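You operate a simulated robot arm through the tools that you are given. There is no shell and no other tool. Be economical: measure what you need, move in short steps, check, and stop when the job is done.

You are at the controls of a simulated robot arm. One attempt, no reset.

JOB
Take the melted red pot out, melt the blue pot in its place.
Fine: same well; each melted pot goes on the mat; bath off at the end. Set down upright: red pot, blue pot.
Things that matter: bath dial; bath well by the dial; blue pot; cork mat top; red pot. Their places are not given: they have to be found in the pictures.

The check looks at the end state, three seconds after you hand in, the way a careful person would. Anything else that was tipped, shoved, dropped, spilled or broken makes it a failure.

ROBOT AND FRAMES
A 7-joint arm with a two-finger parallel gripper, fixed in place. Base frame: the origin is at the foot of the arm, x ahead of it, y to its left, z up; the work surface is at about z = 795. Units: mm, degrees, N and s.
With the tool pointing down near the work surface it reaches from about 300 to 700 mm from the base axis. Its first joint turns from -66.0 to 66.0 degrees. Payload 1.57 kg.
The tool frame sits at the grasp point between the pads (the TCP): z along the fingers, y along the line on which they close. The tips reach 30 mm beyond it. The gripper opens to 110 mm. The fingers are 24 mm wide and 12 mm thick; the gripper's body (48 by 112 mm) begins 78 mm behind the TCP.
Orientation is that of the tool frame in the base frame, as a unit quaternion [x, y, z, w]. With the fingers straight down and closing along the base's y, the tool's x points along the base's -x, its y along +y and its z along -z.

CONTROLS
- The arm moves only by the tool send_rows. Its arguments are lists of equal length, an entry for each row: "gripper": the gripper command, from -1 (fully open) to 1 (shut), values between in proportion; "xyz": the shift along the tool's x, y, z in cm, a list of three; "rotation": the turn, a rotation vector about the tool's x, y, z in degrees, a list of three. In form: {"gripper": [gripper, ...], "xyz": [[tx, ty, tz], ...], "rotation": [[rx, ry, rz], ...]}. A call has 1 to 10 rows; each row shifts and turns the commanded pose from where the row before left it, along the tool's axes as they then stand. Rows are played at 5 a second. More than 50 mm and 8.6 degrees between two rows, or a gripper value outside its range, and nothing of the call is played. A pose out of reach is approached as far as the arm can. The call stops where the force on the tool passes 40 N (or 10 N more than at its start, if that is more) or the arm is blocked; 0.2 s more then pass. The fingers move at their own pace (about 108 mm/s each) and stop on an object; they squeeze with about 27 N. The grip force told is the motor's: it shows also when the fingers shut on nothing. Time passes only in rows, and 0.2 s behind the last, so rows that do not move let the fingers close. It gives the time, the measured TCP pose, the force on the tool (base axes), the opening and the grip force at its end, in the units of the frame above (readings bear some noise), with the torque about the TCP (base axes, N m) and any sound that the robot's microphone picked up.
- Cameras (640 x 400 px; columns grow to the right, rows downward): "scene" is fixed at [174.8, -400.5, 1406.6]; the picture's right is [0.66, -0.75, 0.00], its down [-0.41, -0.37, -0.83] and it looks along [0.62, 0.55, -0.55] (base axes); focal length 322 px, centre (320, 200). "wrist" rides on the gripper at [70, 16, -141] in the tool frame; the picture's right is [-0.23, 0.97, 0.00], its down [-0.86, -0.20, -0.48] and it looks along [-0.47, -0.11, 0.88] (tool axes); focal length 222 px, centre (320, 200).
- get_image(camera): a new picture of that camera. It takes no simulated time.
- probe_pixels(camera, pixels): for up to 12 pixels [column, row] of the newest picture of that camera ("zoom" is the newest enlarged one), the place [x, y, z] in the base frame of the surface seen there, good to about 2 mm. It takes no simulated time.
- inspect(camera, box): a new picture of the part [left, top, right, bottom] of that camera's present view, enlarged. It takes no simulated time.
- hand_in(): hands the job in; it is judged then, once.

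Go step by step. Measure first, check grasps and placings, and put right what went wrong. The budget is 80 turns and 34 pictures, counting those below and the enlarged ones. Unless the task says otherwise, let go and move clear before handing in, and close with one line.

The tools are called after "Emit:" as name(argument=value, ...) on one line, values as JSON. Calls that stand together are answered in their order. send_rows: Moves the arm, as the interface text tells. Its arguments: {"type":"object","properties":{"gripper":{"type":"array","items":{"type":"number"}},"xyz":{"type":"array","items":{"type":"array","items":{"type":"number"}}},"rotation":{"type":"array","items":{"type":"array","items":{"type":"number"}}}},"required":["gripper","xyz","rotation"]} The other tools are called the same way: get_image (camera) takes a picture; probe_pixels (camera, pixels) gives the place of the surface under pixels of a picture; inspect (camera, box) takes an enlarged picture of a part of a camera's view; hand_in () hands the job in.

At the start:

```text
clock: 0.0
position: [389.5, -30.8, 1199.7]
orientation: [-0.001, 1.0, -0.001, -0.001]
force: [0.1, 0.4, 0.6]
moment: [0.0, -0.01, -0.01]
finger_gap: 110.1
grip_force: 0.0
```

scene: 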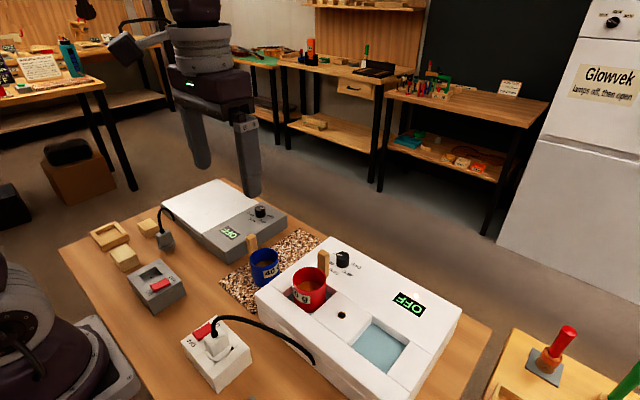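
wrist: 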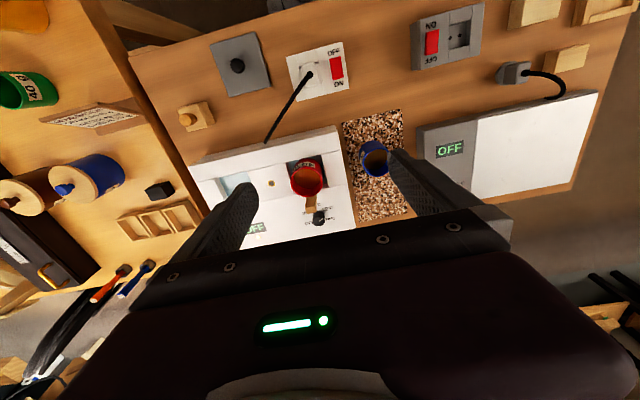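

The scene shows a white bath with the red pot in a well near (310,290), the dial at (343,258), and the blue pot on the mat at (264,265). I'll enlarge these areas first.

Emit:
inspect(camera="scene", box=[220, 220, 460, 370])

Emit:
inspect(camera="wrist", box=[180, 20, 420, 250])

Emit:
inspect(camera="scene", box=[80, 170, 300, 390])

```text
2.67 times, centred on (340, 295) of scene
```

zoom: 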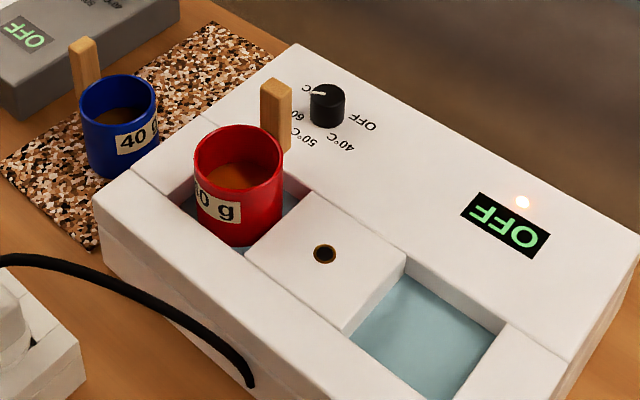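

```text
1.74 times, centred on (300, 135) of wrist
```

zoom: 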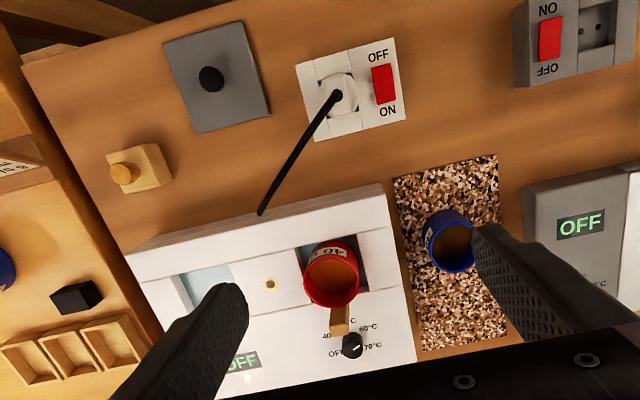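

```text
1.82 times, centred on (190, 280) of scene
```

zoom: 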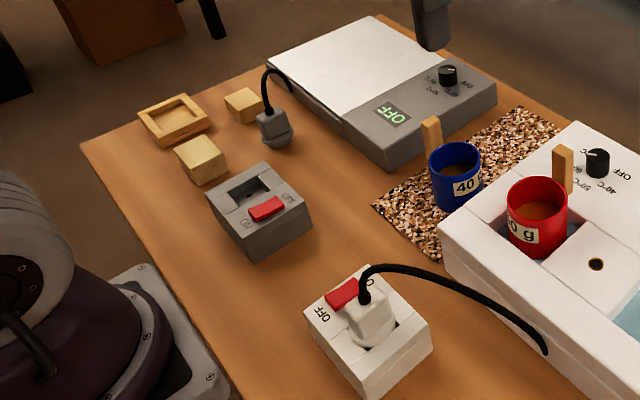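

The display reads OFF although the dial seems set near 70 °C and a lamp glows. I'll enlarge the dial, the display, the socket switch and the signs.

Emit:
inspect(camera="scene", box=[310, 235, 440, 320])

Emit:
inspect(camera="scene", box=[180, 305, 260, 395])

Emit:
inspect(camera="wrist", box=[280, 140, 360, 240])

Emit:
inspect(camera="scene", box=[560, 0, 640, 110])

```text
4.71 times, centred on (375, 278) of scene
```

zoom: 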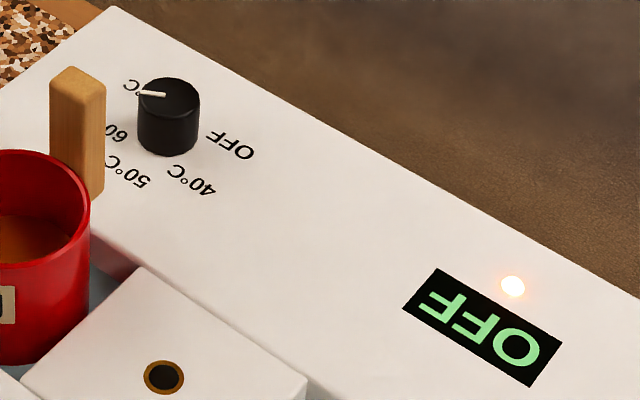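

```text
4.44 times, centred on (220, 350) of scene
```

zoom: 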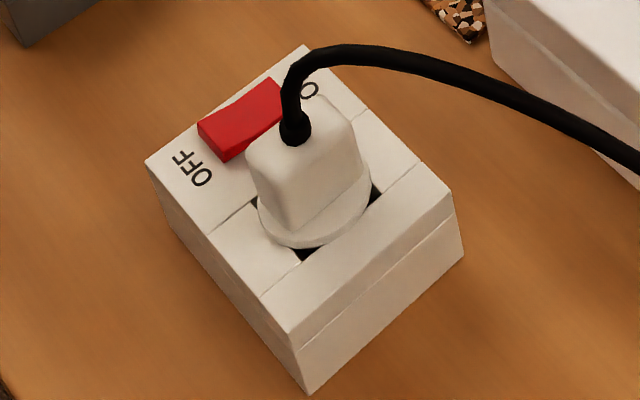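

```text
4.00 times, centred on (320, 190) of wrist
```

zoom: 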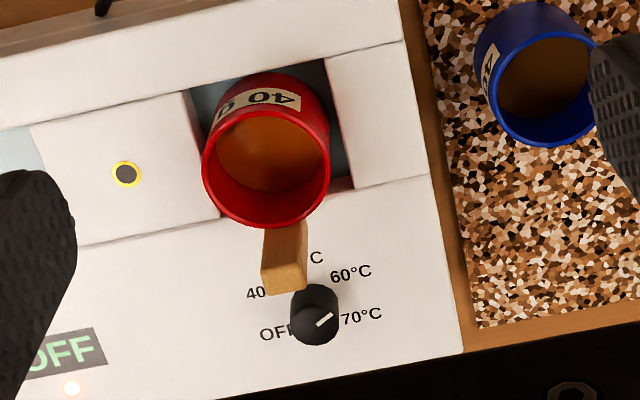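

```text
3.64 times, centred on (600, 55) of scene
```

zoom: 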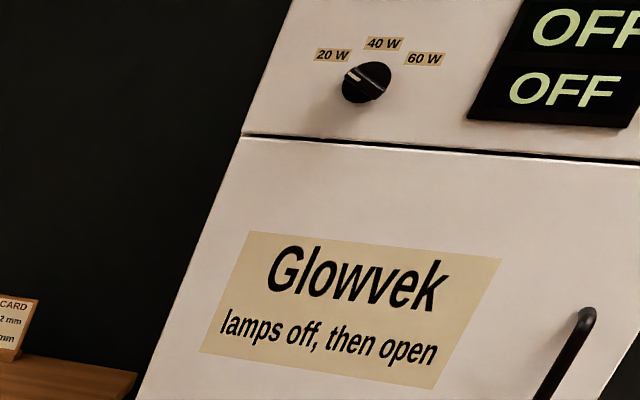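

The pointer and the rocker state need measuring. I'll probe the knob pointer, labels, pots, mat and rocker heights.

Emit:
inspect(camera="scene", box=[195, 310, 235, 340])

Emit:
probe_pixels(camera="zoom", pixels=[[60, 200], [160, 180], [280, 120], [120, 280], [200, 180], [240, 140], [420, 150]])

Emit:
probe_pixels(camera="scene", pixels=[[340, 255], [346, 255], [343, 252], [361, 265], [351, 273], [337, 271], [334, 263], [337, 253], [412, 303], [341, 315], [380, 345]])

```text
13.33 times, centred on (215, 325) of scene
```

zoom: 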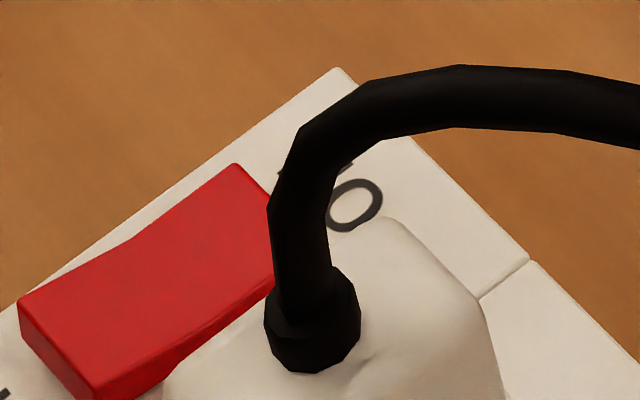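

```text
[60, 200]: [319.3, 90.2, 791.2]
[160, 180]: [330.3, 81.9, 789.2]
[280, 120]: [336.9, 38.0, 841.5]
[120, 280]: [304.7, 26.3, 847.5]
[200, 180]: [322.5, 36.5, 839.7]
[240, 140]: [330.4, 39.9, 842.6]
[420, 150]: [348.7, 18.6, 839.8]
```

```text
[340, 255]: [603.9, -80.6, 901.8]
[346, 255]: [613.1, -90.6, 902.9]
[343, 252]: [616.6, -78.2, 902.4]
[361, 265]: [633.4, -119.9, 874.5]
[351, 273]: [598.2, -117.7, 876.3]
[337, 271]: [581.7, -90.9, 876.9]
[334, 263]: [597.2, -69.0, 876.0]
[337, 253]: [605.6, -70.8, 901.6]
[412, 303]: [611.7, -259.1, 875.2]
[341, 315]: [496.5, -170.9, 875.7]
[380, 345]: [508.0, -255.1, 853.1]
```

The rocker's ON end is low, so the mains is on. Next I'll measure the dial pointer against its labels in an enlarged wrist view.

Emit:
inspect(camera="wrist", box=[300, 195, 340, 230])

Emit:
probe_pixels(camera="wrist", pixels=[[368, 208], [330, 219], [295, 165], [303, 162], [285, 190], [360, 130], [395, 220]])

```text
11.43 times, centred on (320, 212) of wrist
```

zoom: 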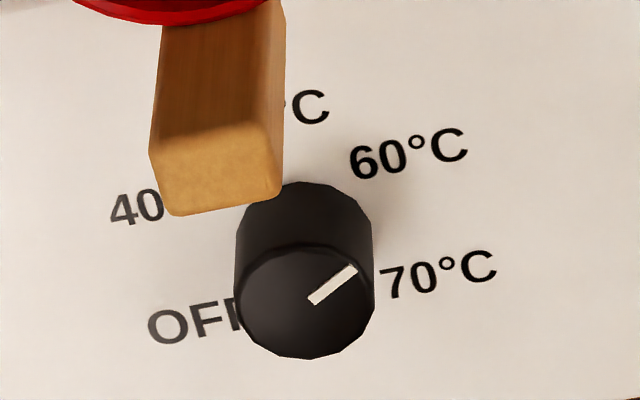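

```text
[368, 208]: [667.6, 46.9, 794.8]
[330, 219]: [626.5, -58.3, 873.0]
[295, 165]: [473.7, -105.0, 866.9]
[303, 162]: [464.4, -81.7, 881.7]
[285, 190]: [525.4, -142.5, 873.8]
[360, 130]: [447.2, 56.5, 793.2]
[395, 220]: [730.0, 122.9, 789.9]
```

Emit:
probe_pixels(camera="zoom", pixels=[[440, 275], [410, 153], [310, 107], [125, 205], [185, 325], [313, 300], [352, 268], [306, 300], [220, 180], [165, 160], [275, 150], [210, 60]])

```text
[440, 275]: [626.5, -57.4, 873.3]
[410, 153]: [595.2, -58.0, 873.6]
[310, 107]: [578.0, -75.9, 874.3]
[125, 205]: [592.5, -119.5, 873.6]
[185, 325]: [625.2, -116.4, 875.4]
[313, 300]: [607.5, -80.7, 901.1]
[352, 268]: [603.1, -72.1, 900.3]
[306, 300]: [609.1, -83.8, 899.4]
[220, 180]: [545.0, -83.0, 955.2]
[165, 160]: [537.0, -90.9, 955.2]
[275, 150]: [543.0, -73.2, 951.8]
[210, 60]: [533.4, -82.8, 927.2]
```

Measured about the knob centre (610,-85), the pointer is at about 117°, which matches the 60 °C label, while the display reads OFF. I'll read the card on the neighbouring bench at wrist (90,118) for hints.

Emit:
inspect(camera="wrist", box=[30, 95, 150, 145])

Emit:
inspect(camera="wrist", box=[270, 145, 410, 235])

Emit:
probe_pixels(camera="zoom", pixels=[[110, 140], [215, 125], [160, 70], [165, 195], [160, 130], [470, 50], [500, 65], [430, 70], [455, 30], [30, 30]])

```text
5.33 times, centred on (90, 120) of wrist
```

zoom: 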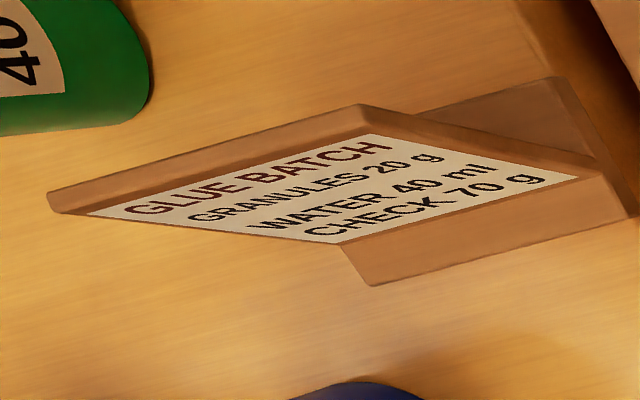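

```text
4.44 times, centred on (340, 190) of wrist
```

zoom: 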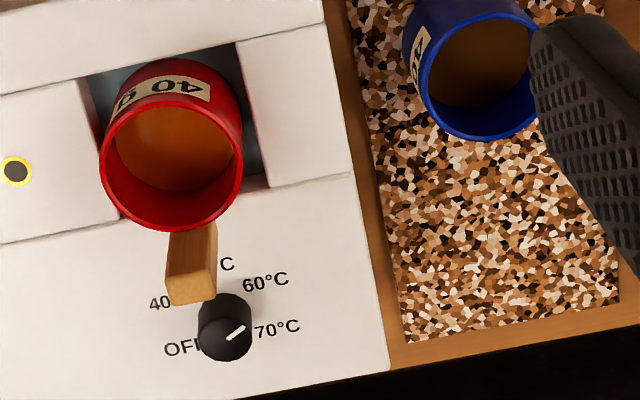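

```text
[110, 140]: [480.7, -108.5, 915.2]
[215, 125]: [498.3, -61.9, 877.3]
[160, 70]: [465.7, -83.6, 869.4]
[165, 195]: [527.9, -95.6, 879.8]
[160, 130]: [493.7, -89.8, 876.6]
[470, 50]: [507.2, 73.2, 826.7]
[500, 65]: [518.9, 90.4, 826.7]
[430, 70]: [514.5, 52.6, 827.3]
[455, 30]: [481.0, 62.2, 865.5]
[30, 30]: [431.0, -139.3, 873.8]
```

The card is a glue recipe, so 60 °C (the current dial setting) is sensible. Now I'll probe the pot rims, handles, well and mat in the scene view.

Emit:
get_image(camera="scene")

Emit:
probe_pixels(camera="scene", pixels=[[294, 283], [325, 283], [310, 268], [308, 296], [251, 258], [277, 256], [264, 249], [264, 262], [252, 237], [324, 252], [309, 290], [264, 258]])

Emit:
probe_pixels(camera="scene", pixels=[[230, 282], [252, 306], [300, 235], [318, 241], [312, 306], [312, 250], [285, 262], [266, 284], [324, 262], [256, 247], [290, 300], [335, 295]])

```text
20 pictures are left
```

scene: 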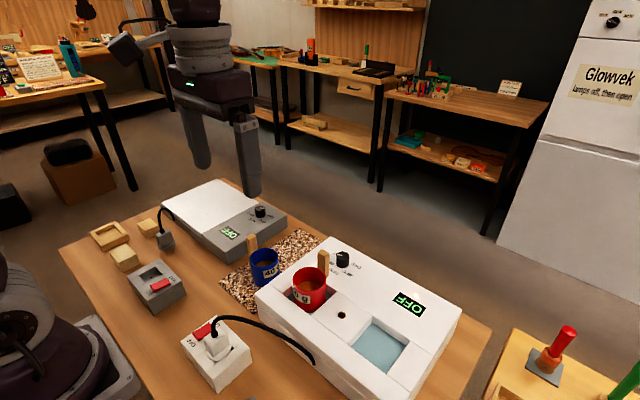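

```text
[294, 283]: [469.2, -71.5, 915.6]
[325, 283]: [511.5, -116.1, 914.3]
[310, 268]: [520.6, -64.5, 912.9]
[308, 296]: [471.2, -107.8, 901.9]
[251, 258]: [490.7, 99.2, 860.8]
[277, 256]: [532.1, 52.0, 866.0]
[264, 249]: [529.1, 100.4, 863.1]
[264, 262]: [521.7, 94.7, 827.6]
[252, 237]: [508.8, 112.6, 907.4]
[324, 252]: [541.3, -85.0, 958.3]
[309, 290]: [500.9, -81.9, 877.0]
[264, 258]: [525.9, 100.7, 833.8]
```

```text
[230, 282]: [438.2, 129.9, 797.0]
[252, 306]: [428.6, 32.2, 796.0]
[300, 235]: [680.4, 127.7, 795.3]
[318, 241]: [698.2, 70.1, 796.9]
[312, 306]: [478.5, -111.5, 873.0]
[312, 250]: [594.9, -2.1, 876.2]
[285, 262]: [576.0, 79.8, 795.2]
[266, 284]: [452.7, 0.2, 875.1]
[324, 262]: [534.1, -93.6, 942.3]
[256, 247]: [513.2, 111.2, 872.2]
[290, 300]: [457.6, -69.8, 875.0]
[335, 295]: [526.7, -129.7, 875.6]
```

Red pot: axis about (497,-88), rim z≈914, handle on the +x side. Blue pot: about (511,75), rim z≈864, handle on +y; mat spans x 432–690, y 30–130. Next I'll move above the red pot with the fingers closing along y.

Emit:
send_rows(gripper=[-1, -1, -1, -1, -1, -1], xyz=[[-2.15, -1.144, 3.8], [-2.15, -1.144, 3.8], [-2.15, -1.144, 3.8], [-2.15, -1.144, 3.8], [-2.15, -1.144, 3.8], [0, 0, 0]], rotation=[[0, 0, 0], [0, 0, 0], [0, 0, 0], [0, 0, 0], [0, 0, 0], [0, 0, 0]])

Emit:
get_image(camera="wrist")

```text
clock: 1.4
position: [500.4, -88.3, 1008.8]
orientation: [0.0, 1.0, 0.0, 0.0]
force: [0.4, 0.0, -0.2]
moment: [-0.02, -0.03, -0.01]
finger_gap: 110.1
grip_force: 0.1
```

```text
19 pictures are left
```

wrist: 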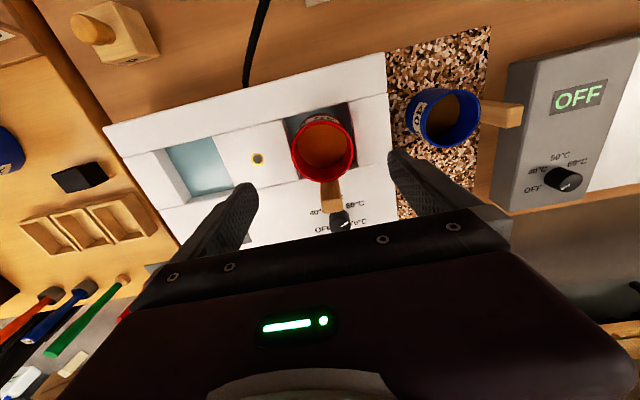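

I'm above the red pot and its rim is visible at (292,155)–(355,150). I'll check the pot centre and the well edges from this view.

Emit:
probe_pixels(camera="wrist", pixels=[[293, 155], [354, 148], [320, 125], [330, 180], [333, 205], [286, 119], [349, 104], [300, 178], [358, 130], [440, 146], [500, 113], [480, 112]])

```text
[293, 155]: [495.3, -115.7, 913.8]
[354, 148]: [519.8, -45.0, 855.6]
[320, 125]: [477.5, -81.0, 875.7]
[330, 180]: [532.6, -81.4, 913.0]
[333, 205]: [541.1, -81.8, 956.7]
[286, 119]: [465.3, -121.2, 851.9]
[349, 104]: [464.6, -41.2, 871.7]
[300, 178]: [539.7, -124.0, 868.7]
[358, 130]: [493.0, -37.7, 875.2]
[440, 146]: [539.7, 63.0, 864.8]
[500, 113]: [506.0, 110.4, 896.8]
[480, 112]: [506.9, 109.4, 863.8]
```

The well spans x 465–540, y -122…-42, with the pot axis at about (500,-83). I'll shift +5 mm in y and descend to z≈910, so the tips stay above the deck at 875.

Emit:
send_rows(gripper=[-1, -1, -1, -1], xyz=[[0, 0.53, 0], [0, 0, 4.9], [0, 0, 4.9], [0, 0, 0]], rotation=[[0, 0, 0], [0, 0, 0], [0, 0, 0], [0, 0, 0]])

Emit:
send_rows(gripper=[0, 1, 1, 1], xyz=[[0, 0, 0], [0, 0, 0], [0, 0, 0], [0, 0, 0]], rotation=[[0, 0, 0], [0, 0, 0], [0, 0, 0], [0, 0, 0]])

```text
clock: 2.4
position: [497.1, -83.3, 910.2]
orientation: [0.001, 1.0, 0.0, 0.0]
force: [0.7, -0.3, -0.4]
moment: [0.01, 0.03, 0.0]
finger_gap: 110.2
grip_force: 0.0
```

```text
clock: 3.4
position: [496.8, -82.0, 909.7]
orientation: [0.0, 1.0, 0.0, 0.0]
force: [-0.3, 0.4, -0.4]
moment: [0.04, -0.01, 0.04]
finger_gap: 64.2
grip_force: 27.1
```

The grip is on the pot: 64 mm opening and 27 N. Next I'll lift 10 cm.

Emit:
send_rows(gripper=[1, 1, 1, 1, 1], xyz=[[0, 0, -1], [0, 0, -2], [0, 0, -3.5], [0, 0, -3.5], [0, 0, 0]], rotation=[[0, 0, 0], [0, 0, 0], [0, 0, 0], [0, 0, 0], [0, 0, 0]])

Emit:
get_image(camera="scene")

```text
clock: 4.6
position: [498.2, -84.1, 1010.3]
orientation: [0.0, 1.0, 0.0, 0.0]
force: [0.5, -0.5, -1.0]
moment: [0.01, 0.01, -0.01]
finger_gap: 64.4
grip_force: 27.0
```

```text
18 pictures are left
```

scene: 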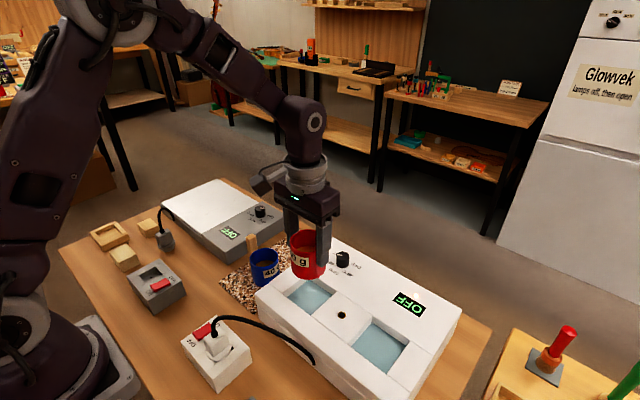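

The red pot is out and level. Next I'll carry it smoothly to (628,78) above the mat.

Emit:
send_rows(gripper=[1, 1, 1, 1, 1, 1, 1, 1, 1], xyz=[[-0.8, 1.0, 0], [-1.6, 2.0, 0], [-2.0, 2.5, 0], [-2.3, 2.8, 0], [-2.3, 2.8, 0], [-2.0, 2.5, 0], [-1.2, 1.6, 0], [-0.8, 1.0, 0], [0, 0, 0]], rotation=[[0, 0, 0], [0, 0, 0], [0, 0, 0], [0, 0, 0], [0, 0, 0], [0, 0, 0], [0, 0, 0], [0, 0, 0], [0, 0, 0]])

Emit:
get_image(camera="wrist")

```text
clock: 6.6
position: [626.0, 81.2, 1010.6]
orientation: [0.0, 1.0, 0.0, 0.0]
force: [-0.7, 0.2, -1.6]
moment: [0.01, 0.02, -0.01]
finger_gap: 64.4
grip_force: 26.9
```

```text
17 pictures are left
```

wrist: 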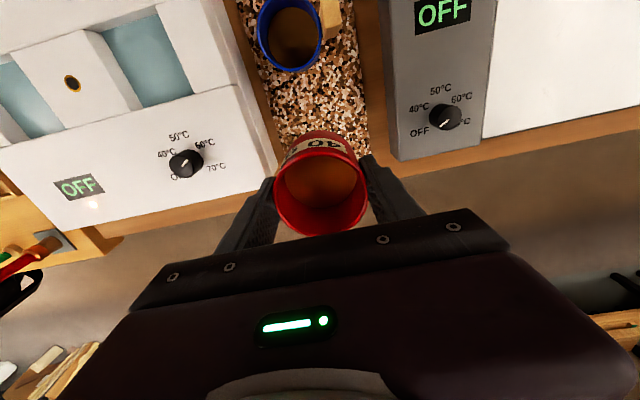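

The pot hangs over the mat. I'll probe the mat's far edges and the clearance to the bath and the grey plate.

Emit:
probe_pixels(camera="wrist", pixels=[[270, 120], [280, 148], [360, 120], [366, 145], [276, 165], [398, 140], [262, 140], [395, 158], [345, 125], [290, 180], [185, 160], [190, 165]])

```text
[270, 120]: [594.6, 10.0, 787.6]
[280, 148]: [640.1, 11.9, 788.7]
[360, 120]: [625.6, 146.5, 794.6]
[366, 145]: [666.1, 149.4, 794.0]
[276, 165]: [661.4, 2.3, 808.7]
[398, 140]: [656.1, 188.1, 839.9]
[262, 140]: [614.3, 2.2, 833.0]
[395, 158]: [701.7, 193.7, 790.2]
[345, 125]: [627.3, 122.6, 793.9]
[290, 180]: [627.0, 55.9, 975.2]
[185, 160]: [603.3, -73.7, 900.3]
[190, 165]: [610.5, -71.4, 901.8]
```

The mat is wide enough (y≈20–145), so I'll descend to about z 865 and then creep down until contact.

Emit:
send_rows(gripper=[1, 1, 1, 1, 1, 1, 1, 1], xyz=[[0, 0, 1], [0, 0, 2.5], [0, 0, 3], [0, 0, 3], [0, 0, 3], [0, 0, 1.5], [0, 0, 0.4], [0, 0, 0]], rotation=[[0, 0, 0], [0, 0, 0], [0, 0, 0], [0, 0, 0], [0, 0, 0], [0, 0, 0], [0, 0, 0], [0, 0, 0]])

Emit:
send_rows(gripper=[1, 1, 1], xyz=[[0, 0, 0.2], [0, 0, 0.2], [0, 0, 0]], rotation=[[0, 0, 0], [0, 0, 0], [0, 0, 0]])

```text
clock: 8.4
position: [627.5, 81.2, 867.1]
orientation: [0.0, 1.0, 0.0, 0.001]
force: [0.1, 1.0, -0.7]
moment: [0.0, -0.01, 0.01]
finger_gap: 64.5
grip_force: 26.8
```

```text
clock: 9.2
position: [626.3, 81.1, 863.3]
orientation: [0.0, 1.0, 0.0, 0.0]
force: [0.9, 0.1, -1.2]
moment: [0.0, 0.01, -0.02]
finger_gap: 64.4
grip_force: 26.9
```

No contact yet at z 863, so I'll keep lowering in 1 mm steps.

Emit:
send_rows(gripper=[1, 1, 1], xyz=[[0, 0, 0.1], [0, 0, 0.1], [0, 0, 0]], rotation=[[0, 0, 0], [0, 0, 0], [0, 0, 0]])

Emit:
send_rows(gripper=[1, 1, 1], xyz=[[0, 0, 0.1], [0, 0, 0.1], [0, 0, 0]], rotation=[[0, 0, 0], [0, 0, 0], [0, 0, 0]])

```text
clock: 10.0
position: [627.7, 81.1, 861.5]
orientation: [0.0, 1.0, 0.0, 0.001]
force: [-0.4, 0.2, -1.5]
moment: [0.01, -0.02, -0.02]
finger_gap: 64.1
grip_force: 26.9
```

```text
clock: 10.8
position: [628.3, 81.7, 859.8]
orientation: [0.0, 1.0, 0.0, 0.001]
force: [-1.6, -1.5, 17.8]
moment: [-0.05, 0.09, 0.03]
finger_gap: 64.7
grip_force: 26.6
```

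Contact at 17.8 N, so the pot is on the mat. I'll back off 1 mm, open to about 88 mm and rise.

Emit:
send_rows(gripper=[1, -0.6, -0.6, -0.6], xyz=[[0, 0, -0.1], [0, 0, 0], [0, 0, 0], [0, 0, 0]], rotation=[[0, 0, 0], [0, 0, 0], [0, 0, 0], [0, 0, 0]])

Emit:
send_rows(gripper=[-0.6, -0.6, -0.6, -0.6, -0.6, -0.6], xyz=[[0, 0, -1], [0, 0, -3], [0, 0, -4], [0, 0, -4], [0, 0, -3], [0, 0, 0]], rotation=[[0, 0, 0], [0, 0, 0], [0, 0, 0], [0, 0, 0], [0, 0, 0], [0, 0, 0]])

Emit:
get_image(camera="scene")

```text
clock: 11.8
position: [626.9, 81.6, 860.9]
orientation: [0.0, 1.0, 0.0, 0.0]
force: [-0.4, -0.4, 0.7]
moment: [0.0, 0.04, 0.04]
finger_gap: 88.1
grip_force: 0.1
```

```text
clock: 13.2
position: [627.2, 78.7, 1011.5]
orientation: [0.0, 1.0, 0.001, 0.0]
force: [0.8, 0.5, 0.8]
moment: [0.02, 0.01, -0.01]
finger_gap: 88.1
grip_force: 0.1
```

```text
16 pictures are left
```

scene: 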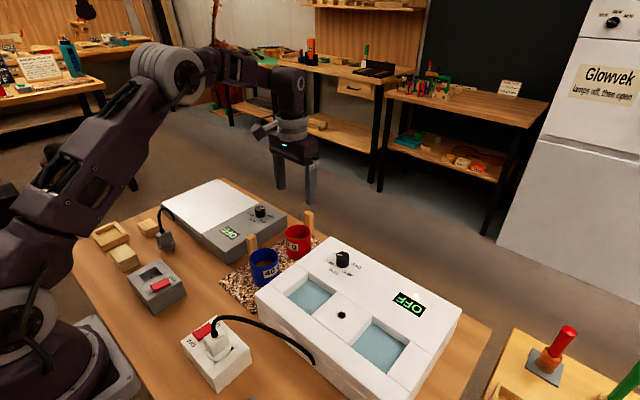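

The red pot stands upright on the mat. Now I'll move above the blue pot and turn the tool 90° so the fingers close along x, clear of its +y handle.

Emit:
send_rows(gripper=[-0.6, -0.6, -0.6, -0.6, -0.6, -0.6, -0.6, -0.6, -0.6, -0.6], xyz=[[2.93, -0.1, 0], [2.93, -0.1, 0], [2.93, -0.1, 0], [2.93, -0.1, 0], [0, 0, 0], [0, 0, 0], [0, 0, 0], [0, 0, 0], [0, 0, 0], [0, 0, 0]], rotation=[[0, 0, 0], [0, 0, 0], [0, 0, 0], [0, 0, 0], [0, 0, -8.5], [0, 0, -8.5], [0, 0, -8.5], [0, 0, -8.5], [0, 0, -8.5], [0, 0, -8.5]])

Emit:
send_rows(gripper=[-0.6, -0.6, -0.6, -0.6, -0.6, -0.6], xyz=[[0, 0, 0], [0, 0, 0], [0, 0, 0], [0, 0, 0], [0, 0, 0], [0, 0, 0]], rotation=[[0, 0, -8.5], [0, 0, -8.5], [0, 0, -8.5], [0, 0, -8.5], [0, 0, -5], [0, 0, 0]])

Emit:
get_image(camera="wrist")

```text
clock: 15.4
position: [510.3, 77.0, 1009.6]
orientation: [-0.431, 0.902, 0.0, 0.0]
force: [0.2, -0.2, -0.3]
moment: [0.02, -0.02, -0.01]
finger_gap: 87.9
grip_force: 0.0
```

```text
clock: 16.8
position: [510.3, 76.6, 1010.2]
orientation: [0.708, -0.707, 0.0, 0.0]
force: [0.7, 0.3, -0.1]
moment: [0.01, 0.0, 0.0]
finger_gap: 87.8
grip_force: 0.0
```

```text
15 pictures are left
```

wrist: 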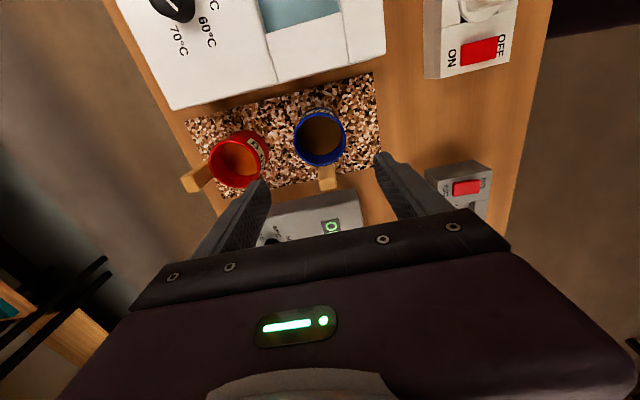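

The fingers now straddle the blue pot at (320,138). I'll verify its rim centre before descending.

Emit:
probe_pixels(camera="wrist", pixels=[[295, 140], [345, 138], [320, 165], [318, 114], [328, 182], [241, 178], [238, 135], [262, 145]])

```text
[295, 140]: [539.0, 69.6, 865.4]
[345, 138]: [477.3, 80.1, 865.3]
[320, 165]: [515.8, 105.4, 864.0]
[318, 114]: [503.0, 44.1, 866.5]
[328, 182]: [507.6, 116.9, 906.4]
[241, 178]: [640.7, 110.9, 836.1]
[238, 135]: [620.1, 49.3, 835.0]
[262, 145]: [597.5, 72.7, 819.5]
```

The blue axis is about (508,75). I'll trim the position, descend to z≈861 and close.

Emit:
send_rows(gripper=[-0.6, -0.6, -0.6, -0.6, -0.6, -0.6], xyz=[[0.16, 0.2, 0], [0, 0, 4], [0, 0, 4], [0, 0, 4], [0, 0, 2.9], [0, 0, 0]], rotation=[[0, 0, 0], [0, 0, 0], [0, 0, 0], [0, 0, 0], [0, 0, 0], [0, 0, 0]])

Emit:
send_rows(gripper=[0, 1, 1, 1], xyz=[[0, 0, 0], [0, 0, 0], [0, 0, 0], [0, 0, 0]], rotation=[[0, 0, 0], [0, 0, 0], [0, 0, 0], [0, 0, 0]])

```text
clock: 18.2
position: [508.4, 73.3, 858.0]
orientation: [0.707, -0.707, 0.0, 0.0]
force: [0.3, -0.6, 0.5]
moment: [-0.03, 0.02, -0.03]
finger_gap: 88.1
grip_force: 0.0
```

```text
clock: 19.2
position: [508.6, 74.1, 858.2]
orientation: [0.707, -0.707, 0.0, 0.0]
force: [-0.1, -0.2, -0.3]
moment: [0.02, -0.01, 0.02]
finger_gap: 64.6
grip_force: 26.7
```

The grip is about 2 mm lower than wanted for finger clearance over the deck. I'll re-grip 3 mm higher, then lift.

Emit:
send_rows(gripper=[-0.5, -0.5, -0.5, -0.5, 1, 1, 1], xyz=[[0, 0, 0], [0, 0, 0], [0, 0, -0.3], [0, 0, 0], [0, 0, 0], [0, 0, 0], [0, 0, 0]], rotation=[[0, 0, 0], [0, 0, 0], [0, 0, 0], [0, 0, 0], [0, 0, 0], [0, 0, 0], [0, 0, 0]])

Emit:
send_rows(gripper=[1, 1, 1, 1, 1, 1], xyz=[[0, 0, -1], [0, 0, -3], [0, 0, -4], [0, 0, -4], [0, 0, -3], [0, 0, 0]], rotation=[[0, 0, 0], [0, 0, 0], [0, 0, 0], [0, 0, 0], [0, 0, 0], [0, 0, 0]])

```text
clock: 20.8
position: [507.9, 72.9, 862.9]
orientation: [0.707, -0.707, 0.0, -0.001]
force: [-0.7, -0.5, 0.3]
moment: [-0.05, -0.02, 0.03]
finger_gap: 64.1
grip_force: 27.6
```

```text
clock: 22.2
position: [507.4, 75.4, 1016.6]
orientation: [0.708, -0.707, 0.0, 0.0]
force: [-0.3, -0.7, -0.2]
moment: [0.01, -0.03, 0.05]
finger_gap: 63.9
grip_force: 26.9
```

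The blue pot is held at 64 mm opening. I'll carry it over the well at about (501,-82) and then turn back 90° so its handle points +x.

Emit:
send_rows(gripper=[1, 1, 1, 1, 1, 1, 1, 1], xyz=[[1.0, 0.1, 0], [2.2, 0.1, 0], [3.0, 0.1, 0], [3.2, 0.1, 0], [3.0, 0.1, 0], [2.2, 0.1, 0], [1.14, 0.04, 0], [0, 0, 0]], rotation=[[0, 0, 0], [0, 0, 0], [0, 0, 0], [0, 0, 0], [0, 0, 0], [0, 0, 0], [0, 0, 0], [0, 0, 0]])

Emit:
send_rows(gripper=[1, 1, 1, 1, 1, 1], xyz=[[0, 0, 0], [0, 0, 0], [0, 0, 0], [0, 0, 0], [0, 0, 0], [0, 0, 0]], rotation=[[0, 0, 7.5], [0, 0, 7.5], [0, 0, 7.5], [0, 0, 7.5], [0, 0, 7.5], [0, 0, 7.5]])

Emit:
send_rows(gripper=[1, 1, 1, 1, 1, 1, 1], xyz=[[0, 0, 0], [0, 0, 0], [0, 0, 0], [0, 0, 0], [0, 0, 0], [0, 0, 0], [0, 0, 0]], rotation=[[0, 0, 7.5], [0, 0, 7.5], [0, 0, 7.5], [0, 0, 7.5], [0, 0, 7.5], [0, 0, 7.5], [0, 0, 0]])

Emit:
get_image(camera="wrist")

```text
clock: 24.0
position: [503.2, -83.0, 1011.0]
orientation: [-0.707, 0.707, 0.0, 0.0]
force: [0.0, 0.5, -0.4]
moment: [-0.02, 0.0, -0.02]
finger_gap: 64.1
grip_force: 27.2
```

```text
clock: 25.4
position: [502.5, -81.9, 1013.3]
orientation: [-0.381, 0.925, 0.0, 0.0]
force: [1.2, 0.3, -0.6]
moment: [-0.01, 0.06, -0.01]
finger_gap: 64.4
grip_force: 26.9
```

```text
clock: 27.0
position: [501.1, -82.7, 1013.8]
orientation: [0.001, 1.0, 0.0, 0.0]
force: [0.0, 0.4, -1.0]
moment: [-0.01, 0.02, -0.02]
finger_gap: 63.9
grip_force: 26.7
```

```text
14 pictures are left
```

wrist: 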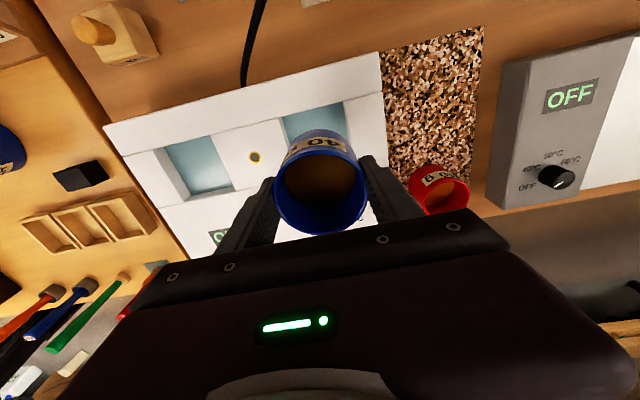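

The pot is centred over the well. I'll descend to z≈917 and then creep in.

Emit:
send_rows(gripper=[1, 1, 1, 1, 1, 1, 1], xyz=[[0, 0, 1.5], [0, 0, 2.5], [0, 0, 2.5], [0, 0, 1.5], [0, 0, 1.0], [0, 0, 0.6], [0, 0, 0]], rotation=[[0, 0, 0], [0, 0, 0], [0, 0, 0], [0, 0, 0], [0, 0, 0], [0, 0, 0], [0, 0, 0]])

Emit:
send_rows(gripper=[1, 1, 1, 1], xyz=[[0, 0, 0.15], [0, 0, 0.1], [0, 0, 0.1], [0, 0, 0]], rotation=[[0, 0, 0], [0, 0, 0], [0, 0, 0], [0, 0, 0]])

```text
clock: 28.6
position: [501.7, -83.2, 918.9]
orientation: [0.0, 1.0, -0.001, 0.0]
force: [0.1, -0.1, -1.2]
moment: [-0.01, 0.05, -0.01]
finger_gap: 64.1
grip_force: 27.0
```

```text
clock: 29.6
position: [501.6, -83.2, 913.8]
orientation: [0.0, 1.0, 0.0, 0.0]
force: [0.6, 0.5, -0.9]
moment: [0.02, 0.03, 0.03]
finger_gap: 63.8
grip_force: 27.6
```

Emit:
send_rows(gripper=[1, 1, 1], xyz=[[0, 0, 0.1], [0, 0, 0.1], [0, 0, 0]], rotation=[[0, 0, 0], [0, 0, 0], [0, 0, 0]])

Emit:
send_rows(gripper=[1, 1, 1], xyz=[[0, 0, 0.1], [0, 0, 0.1], [0, 0, 0]], rotation=[[0, 0, 0], [0, 0, 0], [0, 0, 0]])

```text
clock: 30.4
position: [501.3, -83.6, 910.8]
orientation: [0.0, 1.0, 0.0, 0.0]
force: [-0.2, -0.1, -0.7]
moment: [-0.02, 0.01, -0.04]
finger_gap: 64.0
grip_force: 27.4
```

```text
clock: 31.1
position: [502.3, -82.7, 911.1]
orientation: [0.0, 1.0, 0.0, 0.001]
force: [-4.8, 0.8, 12.3]
moment: [-0.01, 0.32, -0.04]
finger_gap: 64.2
grip_force: 27.1
stopped in row 3: the force on the tool passed its limit at 43 N (the readings are from after the stop); the commanded pose is now the measured one
```

Contact at z≈911 matches the pot seated on the well floor. I'll release to about 88 mm, rise and look.

Emit:
send_rows(gripper=[0.3, -0.6, -0.6, -0.6], xyz=[[0, 0, 0], [0, 0, 0], [0, 0, 0], [0, 0, 0]], rotation=[[0, 0, 0], [0, 0, 0], [0, 0, 0], [0, 0, 0]])

Emit:
send_rows(gripper=[-0.6, -0.6, -0.6, -0.6], xyz=[[0, 0, -2], [0, 0, -4], [0, 0, -4], [0, 0, 0]], rotation=[[0, 0, 0], [0, 0, 0], [0, 0, 0], [0, 0, 0]])

Emit:
get_image(camera="wrist")

Emit:
inspect(camera="scene", box=[220, 200, 460, 350])

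```text
clock: 32.0
position: [502.5, -82.7, 913.0]
orientation: [0.001, 1.0, 0.0, 0.0]
force: [-0.2, 0.1, 0.4]
moment: [0.03, -0.02, 0.0]
finger_gap: 87.8
grip_force: 0.1
```

```text
clock: 33.0
position: [498.6, -84.9, 1012.5]
orientation: [0.001, 1.0, 0.0, 0.001]
force: [-0.7, 0.7, -0.2]
moment: [0.01, 0.01, -0.03]
finger_gap: 87.8
grip_force: 0.1
```

```text
13 pictures are left
```

wrist: 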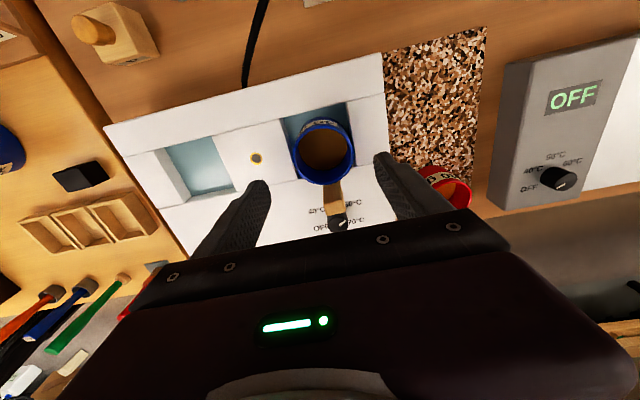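

```text
2.67 times, centred on (340, 275) of scene
```

zoom: 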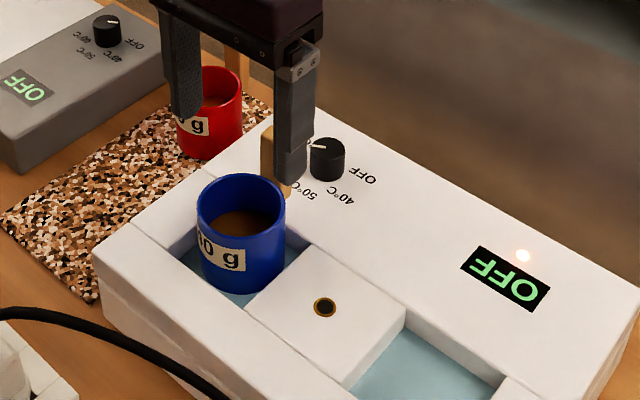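

The blue pot is seated upright in the well and the red pot stands on the mat, but the display still reads OFF. I'll go to the dial at (610,-84.5) and test it.

Emit:
send_rows(gripper=[-0.3, -0.3, -0.3, -0.3, -0.3], xyz=[[-3.8, 0, 0], [-3.8, 0, 0], [-3.5, 0, 0], [0, 0, 0], [0, 0, 0]], rotation=[[0, 0, 0], [0, 0, 0], [0, 0, 0], [0, 0, 0], [0, 0, 0]])

Emit:
get_image(camera="wrist")

```text
clock: 34.2
position: [611.2, -82.8, 1011.2]
orientation: [0.001, 1.0, 0.0, 0.002]
force: [-0.8, 0.1, 0.0]
moment: [0.0, -0.01, 0.03]
finger_gap: 71.5
grip_force: 0.0
```

```text
11 pictures are left
```

wrist: 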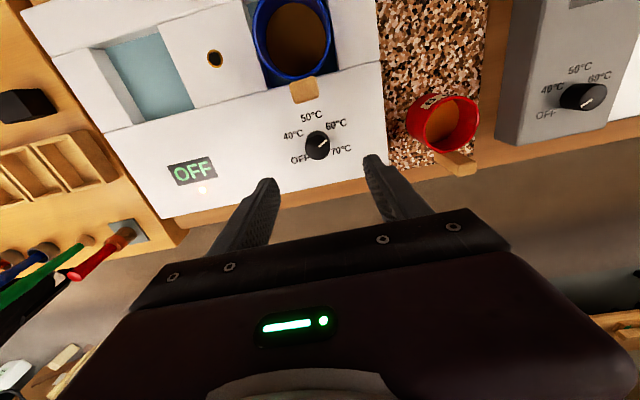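

The dial is at (317,145) with its pointer at up-right. I'll probe the knob outline for its centre.

Emit:
probe_pixels(camera="wrist", pixels=[[307, 149], [328, 145], [316, 137], [319, 156], [318, 148], [323, 142], [338, 124], [342, 149]])

```text
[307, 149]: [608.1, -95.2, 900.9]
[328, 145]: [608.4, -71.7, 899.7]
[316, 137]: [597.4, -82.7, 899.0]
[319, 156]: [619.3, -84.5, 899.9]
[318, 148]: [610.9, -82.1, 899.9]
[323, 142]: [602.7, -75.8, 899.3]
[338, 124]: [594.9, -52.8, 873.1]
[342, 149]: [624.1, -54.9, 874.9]
```

The knob centre is about (608.5,-83.5), z top 900. I'll descend to z≈908 and close on it.

Emit:
send_rows(gripper=[-0.3, -0.3, -0.3, -0.3, -0.3], xyz=[[0.2, 0, 0], [0, 0, 4], [0, 0, 4], [0, 0, 2.2], [0, 0, 0]], rotation=[[0, 0, 0], [0, 0, 0], [0, 0, 0], [0, 0, 0], [0, 0, 0]])

Emit:
send_rows(gripper=[1, 1, 1, 1], xyz=[[0, 0, 0], [0, 0, 0], [0, 0, 0], [0, 0, 0]], rotation=[[0, 0, 0], [0, 0, 0], [0, 0, 0], [0, 0, 0]])

```text
clock: 35.5
position: [610.7, -86.0, 908.6]
orientation: [0.0, 1.0, 0.0, 0.001]
force: [-0.1, -0.2, 0.5]
moment: [0.03, 0.02, -0.02]
finger_gap: 71.6
grip_force: 0.1
```

```text
clock: 36.5
position: [611.9, -85.2, 909.3]
orientation: [-0.001, 1.0, 0.001, 0.001]
force: [-0.7, 13.2, -2.3]
moment: [-0.13, -0.1, 0.01]
finger_gap: 29.5
grip_force: 40.1
```

The fingers hold the knob at 29.5 mm with a 13 N side load, so I'll ease +1.5 mm in y and -2 mm in x. Then I'll turn 60° counter-clockwise towards 50 °C.

Emit:
send_rows(gripper=[1, 1], xyz=[[0.1, 0.15, 0], [0, 0, 0]], rotation=[[0, 0, 0], [0, 0, 0]])

Emit:
send_rows(gripper=[1, 1, 1, 1, 1, 1, 1, 1, 1], xyz=[[0, 0, 0], [0, 0, 0], [0, 0, 0], [0, 0, 0], [0, 0, 0], [0, 0, 0], [0, 0, 0], [0, 0, 0], [0, 0, 0]], rotation=[[0, 0, -7.5], [0, 0, -7.5], [0, 0, -7.5], [0, 0, -7.5], [0, 0, -7.5], [0, 0, -7.5], [0, 0, -7.5], [0, 0, -7.5], [0, 0, 0]])

Emit:
inspect(camera="scene", box=[280, 220, 460, 340])

```text
clock: 37.0
position: [609.8, -84.5, 910.4]
orientation: [-0.001, 1.0, -0.001, 0.001]
force: [7.9, 0.1, -16.4]
moment: [0.55, -0.65, 0.0]
finger_gap: 29.6
grip_force: 39.0
```

```text
clock: 39.0
position: [611.1, -80.1, 909.5]
orientation: [-0.502, 0.865, -0.001, 0.003]
force: [16.2, -14.6, -6.7]
moment: [-0.32, 0.32, 0.11]
finger_gap: 28.8
grip_force: 38.5
```

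```text
3.33 times, centred on (370, 280) of scene
```

zoom: 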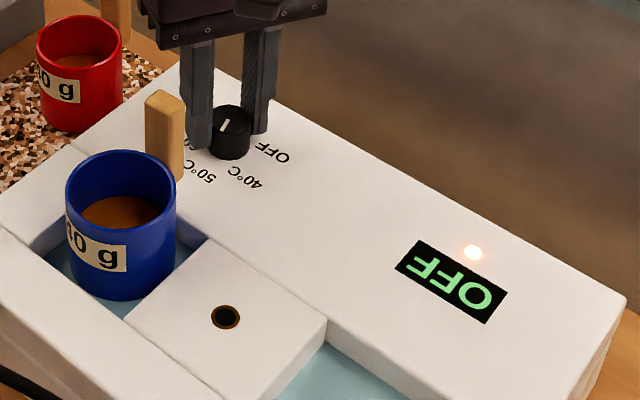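

The dial followed to 50 °C, but the display still reads OFF with the lamp lit. I'll release, re-wind the wrist to yaw -60°, and turn on to OFF to see whether that resets the control.

Emit:
send_rows(gripper=[0, 0, 0], xyz=[[0, 0, 0], [0, 0, 0], [0, 0, 0]], rotation=[[0, 0, 0], [0, 0, 0], [0, 0, 0]])

Emit:
send_rows(gripper=[0, 0, 0, 0, 0, 0, 0, 0, 0, 0], xyz=[[0, 0, -3], [0, 0, 0], [0, 0, 0], [0, 0, 0], [0, 0, 0], [0, 0, 0], [0, 0, 0], [0, 0, 0], [0, 0, 0], [0, 0, 0]], rotation=[[0, 0, 0], [0, 0, 8], [0, 0, 8], [0, 0, 8], [0, 0, 8], [0, 0, 8], [0, 0, 8], [0, 0, 8], [0, 0, 8], [0, 0, 0]])

Emit:
send_rows(gripper=[0, 0, 0, 0, 0, 0, 0, 0], xyz=[[0, 0, 0], [0, 0, 0], [0, 0, 0], [0, 0, 0], [0, 0, 0], [0, 0, 0], [0, 0, 0], [0, 0, 0]], rotation=[[0, 0, 8], [0, 0, 8], [0, 0, 8], [0, 0, 8], [0, 0, 8], [0, 0, 8], [0, 0, 8], [0, 0, 0]])

```text
clock: 39.9
position: [611.1, -82.6, 910.0]
orientation: [-0.5, 0.866, 0.0, 0.001]
force: [0.2, -0.2, 0.3]
moment: [0.01, 0.0, 0.01]
finger_gap: 55.0
grip_force: 0.0
```

```text
clock: 42.0
position: [609.5, -80.6, 939.4]
orientation: [0.035, 0.999, 0.0, 0.001]
force: [-0.1, 0.3, 0.8]
moment: [0.03, -0.05, 0.01]
finger_gap: 54.8
grip_force: 0.1
```

```text
clock: 43.9
position: [609.0, -81.9, 939.7]
orientation: [0.501, 0.866, 0.001, 0.001]
force: [-0.4, -0.6, -0.8]
moment: [0.03, -0.02, 0.04]
finger_gap: 54.7
grip_force: 0.0
```

Now at yaw -60°. I'll trim about 1–2 mm towards the knob centre, descend and close.

Emit:
send_rows(gripper=[0, 0, 0, 1, 1, 1], xyz=[[-0.12, -0.12, 0], [0, 0, 3.1], [0, 0, 0], [0, 0, 0], [0, 0, 0], [0, 0, 0]], rotation=[[0, 0, 0], [0, 0, 0], [0, 0, 0], [0, 0, 0], [0, 0, 0], [0, 0, 0]])

```text
clock: 45.2
position: [609.0, -83.2, 910.7]
orientation: [0.499, 0.866, 0.002, 0.003]
force: [24.7, 8.8, -8.5]
moment: [-0.42, -0.47, 0.04]
finger_gap: 28.9
grip_force: 38.9
```

The side load lies along +tool-y, so I'll ease 2 mm that way and turn 120° counter-clockwise.

Emit:
send_rows(gripper=[1, 1, 1, 1, 1, 1, 1, 1, 1, 1], xyz=[[0, 0.2, 0], [0, 0, 0], [0, 0, 0], [0, 0, 0], [0, 0, 0], [0, 0, 0], [0, 0, 0], [0, 0, 0], [0, 0, 0], [0, 0, 0]], rotation=[[0, 0, 0], [0, 0, -8], [0, 0, -8], [0, 0, -8], [0, 0, -8], [0, 0, -8], [0, 0, -8], [0, 0, -8], [0, 0, -4], [0, 0, 0]])

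Emit:
send_rows(gripper=[1, 1, 1, 1, 1, 1, 1, 1, 1], xyz=[[0, 0, 0], [0, 0, 0], [0, 0, 0], [0, 0, 0], [0, 0, 0], [0, 0, 0], [0, 0, 0], [0, 0, 0], [0, 0, 0]], rotation=[[0, 0, -8], [0, 0, -8], [0, 0, -8], [0, 0, -8], [0, 0, -8], [0, 0, -8], [0, 0, -8], [0, 0, -4], [0, 0, 0]])

Emit:
inspect(camera="scene", box=[280, 220, 460, 340])

```text
clock: 47.5
position: [608.1, -85.7, 909.2]
orientation: [0.0, 1.0, -0.001, -0.001]
force: [-20.4, -24.8, -0.8]
moment: [-0.29, 0.72, -0.05]
finger_gap: 28.6
grip_force: 38.7
```

```text
clock: 49.5
position: [613.3, -80.3, 909.4]
orientation: [-0.501, 0.866, -0.001, 0.005]
force: [10.2, -2.2, -0.8]
moment: [1.02, -0.17, -0.2]
finger_gap: 29.8
grip_force: 38.8
```

```text
3.33 times, centred on (370, 280) of scene
```

zoom: 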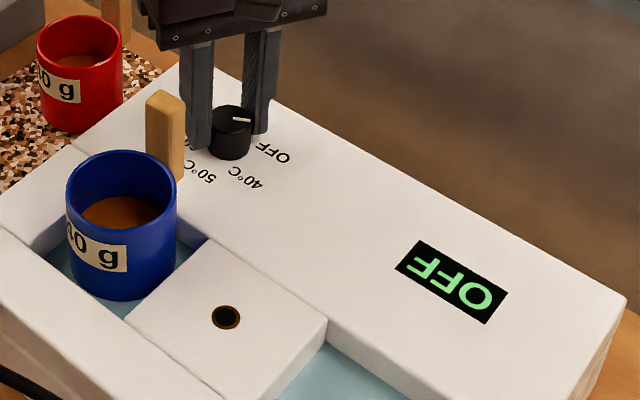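

Dial at OFF turned the lamp off, so the lamp is the heater-on indicator and the bath had been on at 60 °C. I'll turn it back clockwise 180° to 60 °C to melt the blue pot.

Emit:
send_rows(gripper=[1, 1, 1, 1, 1, 1, 1, 1, 1], xyz=[[0, 0, 0], [0, 0, 0], [0, 0, 0], [0, 0, 0], [0, 0, 0], [0, 0, 0], [0, 0, 0], [0, 0, 0], [0, 0, 0]], rotation=[[0, 0, 7.5], [0, 0, 7.5], [0, 0, 7.5], [0, 0, 7.5], [0, 0, 7.5], [0, 0, 7.5], [0, 0, 7.5], [0, 0, 7.5], [0, 0, 0]])

Emit:
send_rows(gripper=[1, 1, 1, 1, 1, 1, 1, 1, 1], xyz=[[0, 0, 0], [0, 0, 0], [0, 0, 0], [0, 0, 0], [0, 0, 0], [0, 0, 0], [0, 0, 0], [0, 0, 0], [0, 0, 0]], rotation=[[0, 0, 7.5], [0, 0, 7.5], [0, 0, 7.5], [0, 0, 7.5], [0, 0, 7.5], [0, 0, 7.5], [0, 0, 7.5], [0, 0, 7.5], [0, 0, 0]])

Emit:
send_rows(gripper=[1, 1, 1, 1, 1, 1, 1, 1, 1], xyz=[[0, 0, 0], [0, 0, 0], [0, 0, 0], [0, 0, 0], [0, 0, 0], [0, 0, 0], [0, 0, 0], [0, 0, 0], [0, 0, 0]], rotation=[[0, 0, 7.5], [0, 0, 7.5], [0, 0, 7.5], [0, 0, 7.5], [0, 0, 7.5], [0, 0, 7.5], [0, 0, 7.5], [0, 0, 7.5], [0, 0, 0]])

```text
clock: 51.5
position: [612.1, -84.9, 909.5]
orientation: [0.001, 1.0, -0.002, 0.002]
force: [9.2, -24.1, 22.1]
moment: [-0.18, 0.05, 0.05]
finger_gap: 29.2
grip_force: 38.8
```

```text
clock: 53.5
position: [610.0, -85.8, 908.4]
orientation: [0.501, 0.866, -0.003, 0.0]
force: [-13.9, -32.7, -1.5]
moment: [-0.85, -0.58, 0.02]
finger_gap: 28.7
grip_force: 38.7
```

```text
clock: 55.5
position: [610.4, -83.6, 907.8]
orientation: [0.865, 0.501, 0.0, 0.0]
force: [-20.2, -16.3, 1.9]
moment: [-0.64, 0.93, -0.04]
finger_gap: 29.0
grip_force: 38.4
```

The full 180° went through. I'll release, rise, unwind the wrist and look from above.

Emit:
send_rows(gripper=[0, 0, 0, 0, 0, 0, 0], xyz=[[0, 0, 0], [0, 0, 0], [0, 0, -2], [0, 0, -4], [0, 0, -4], [0, 0, -4], [0, 0, 0]], rotation=[[0, 0, 0], [0, 0, 0], [0, 0, 0], [0, 0, 0], [0, 0, 0], [0, 0, 0], [0, 0, 0]])

Emit:
send_rows(gripper=[0, 0, 0, 0, 0, 0, 0, 0, 0, 0], xyz=[[0, 0, 0], [0, 0, 0], [0, 0, 0], [0, 0, 0], [0, 0, 0], [0, 0, 0], [0, 0, 0], [0, 0, 0], [0, 0, 0], [0, 0, 0]], rotation=[[0, 0, -8], [0, 0, -8], [0, 0, -8], [0, 0, -8], [0, 0, -8], [0, 0, -8], [0, 0, -8], [0, 0, -8], [0, 0, -8], [0, 0, 0]])

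Emit:
send_rows(gripper=[0, 0, 0, 0, 0, 0, 0], xyz=[[0, 0, 0], [0, 0, 0], [0, 0, 0], [0, 0, 0], [0, 0, 0], [0, 0, 0], [0, 0, 0]], rotation=[[0, 0, -8], [0, 0, -8], [0, 0, -8], [0, 0, -8], [0, 0, -8], [0, 0, -8], [0, 0, 0]])

Emit:
get_image(camera="wrist")

```text
clock: 57.0
position: [611.5, -82.1, 1050.0]
orientation: [0.866, 0.5, 0.001, 0.0]
force: [-0.7, -0.4, 0.4]
moment: [0.0, -0.01, -0.05]
finger_gap: 54.9
grip_force: 0.0
```

```text
clock: 59.2
position: [611.3, -83.0, 1049.5]
orientation: [0.406, 0.914, 0.0, 0.001]
force: [0.1, -0.5, -0.7]
moment: [-0.01, -0.01, -0.02]
finger_gap: 54.7
grip_force: 0.1
```

```text
clock: 60.9
position: [611.9, -81.2, 1050.0]
orientation: [-0.001, 1.0, -0.001, 0.001]
force: [0.1, 0.3, 0.2]
moment: [-0.01, -0.01, -0.03]
finger_gap: 55.1
grip_force: 0.0
```

```text
8 pictures are left
```

wrist: 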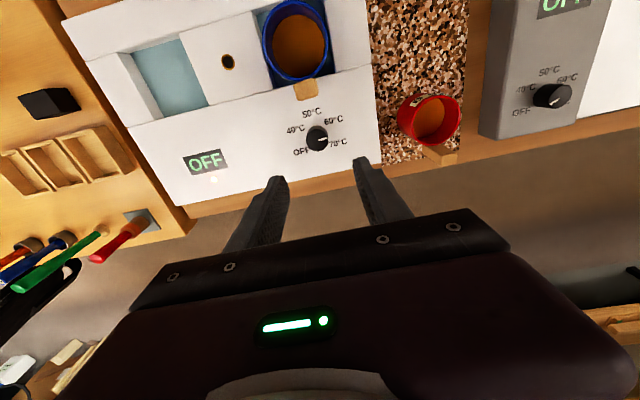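

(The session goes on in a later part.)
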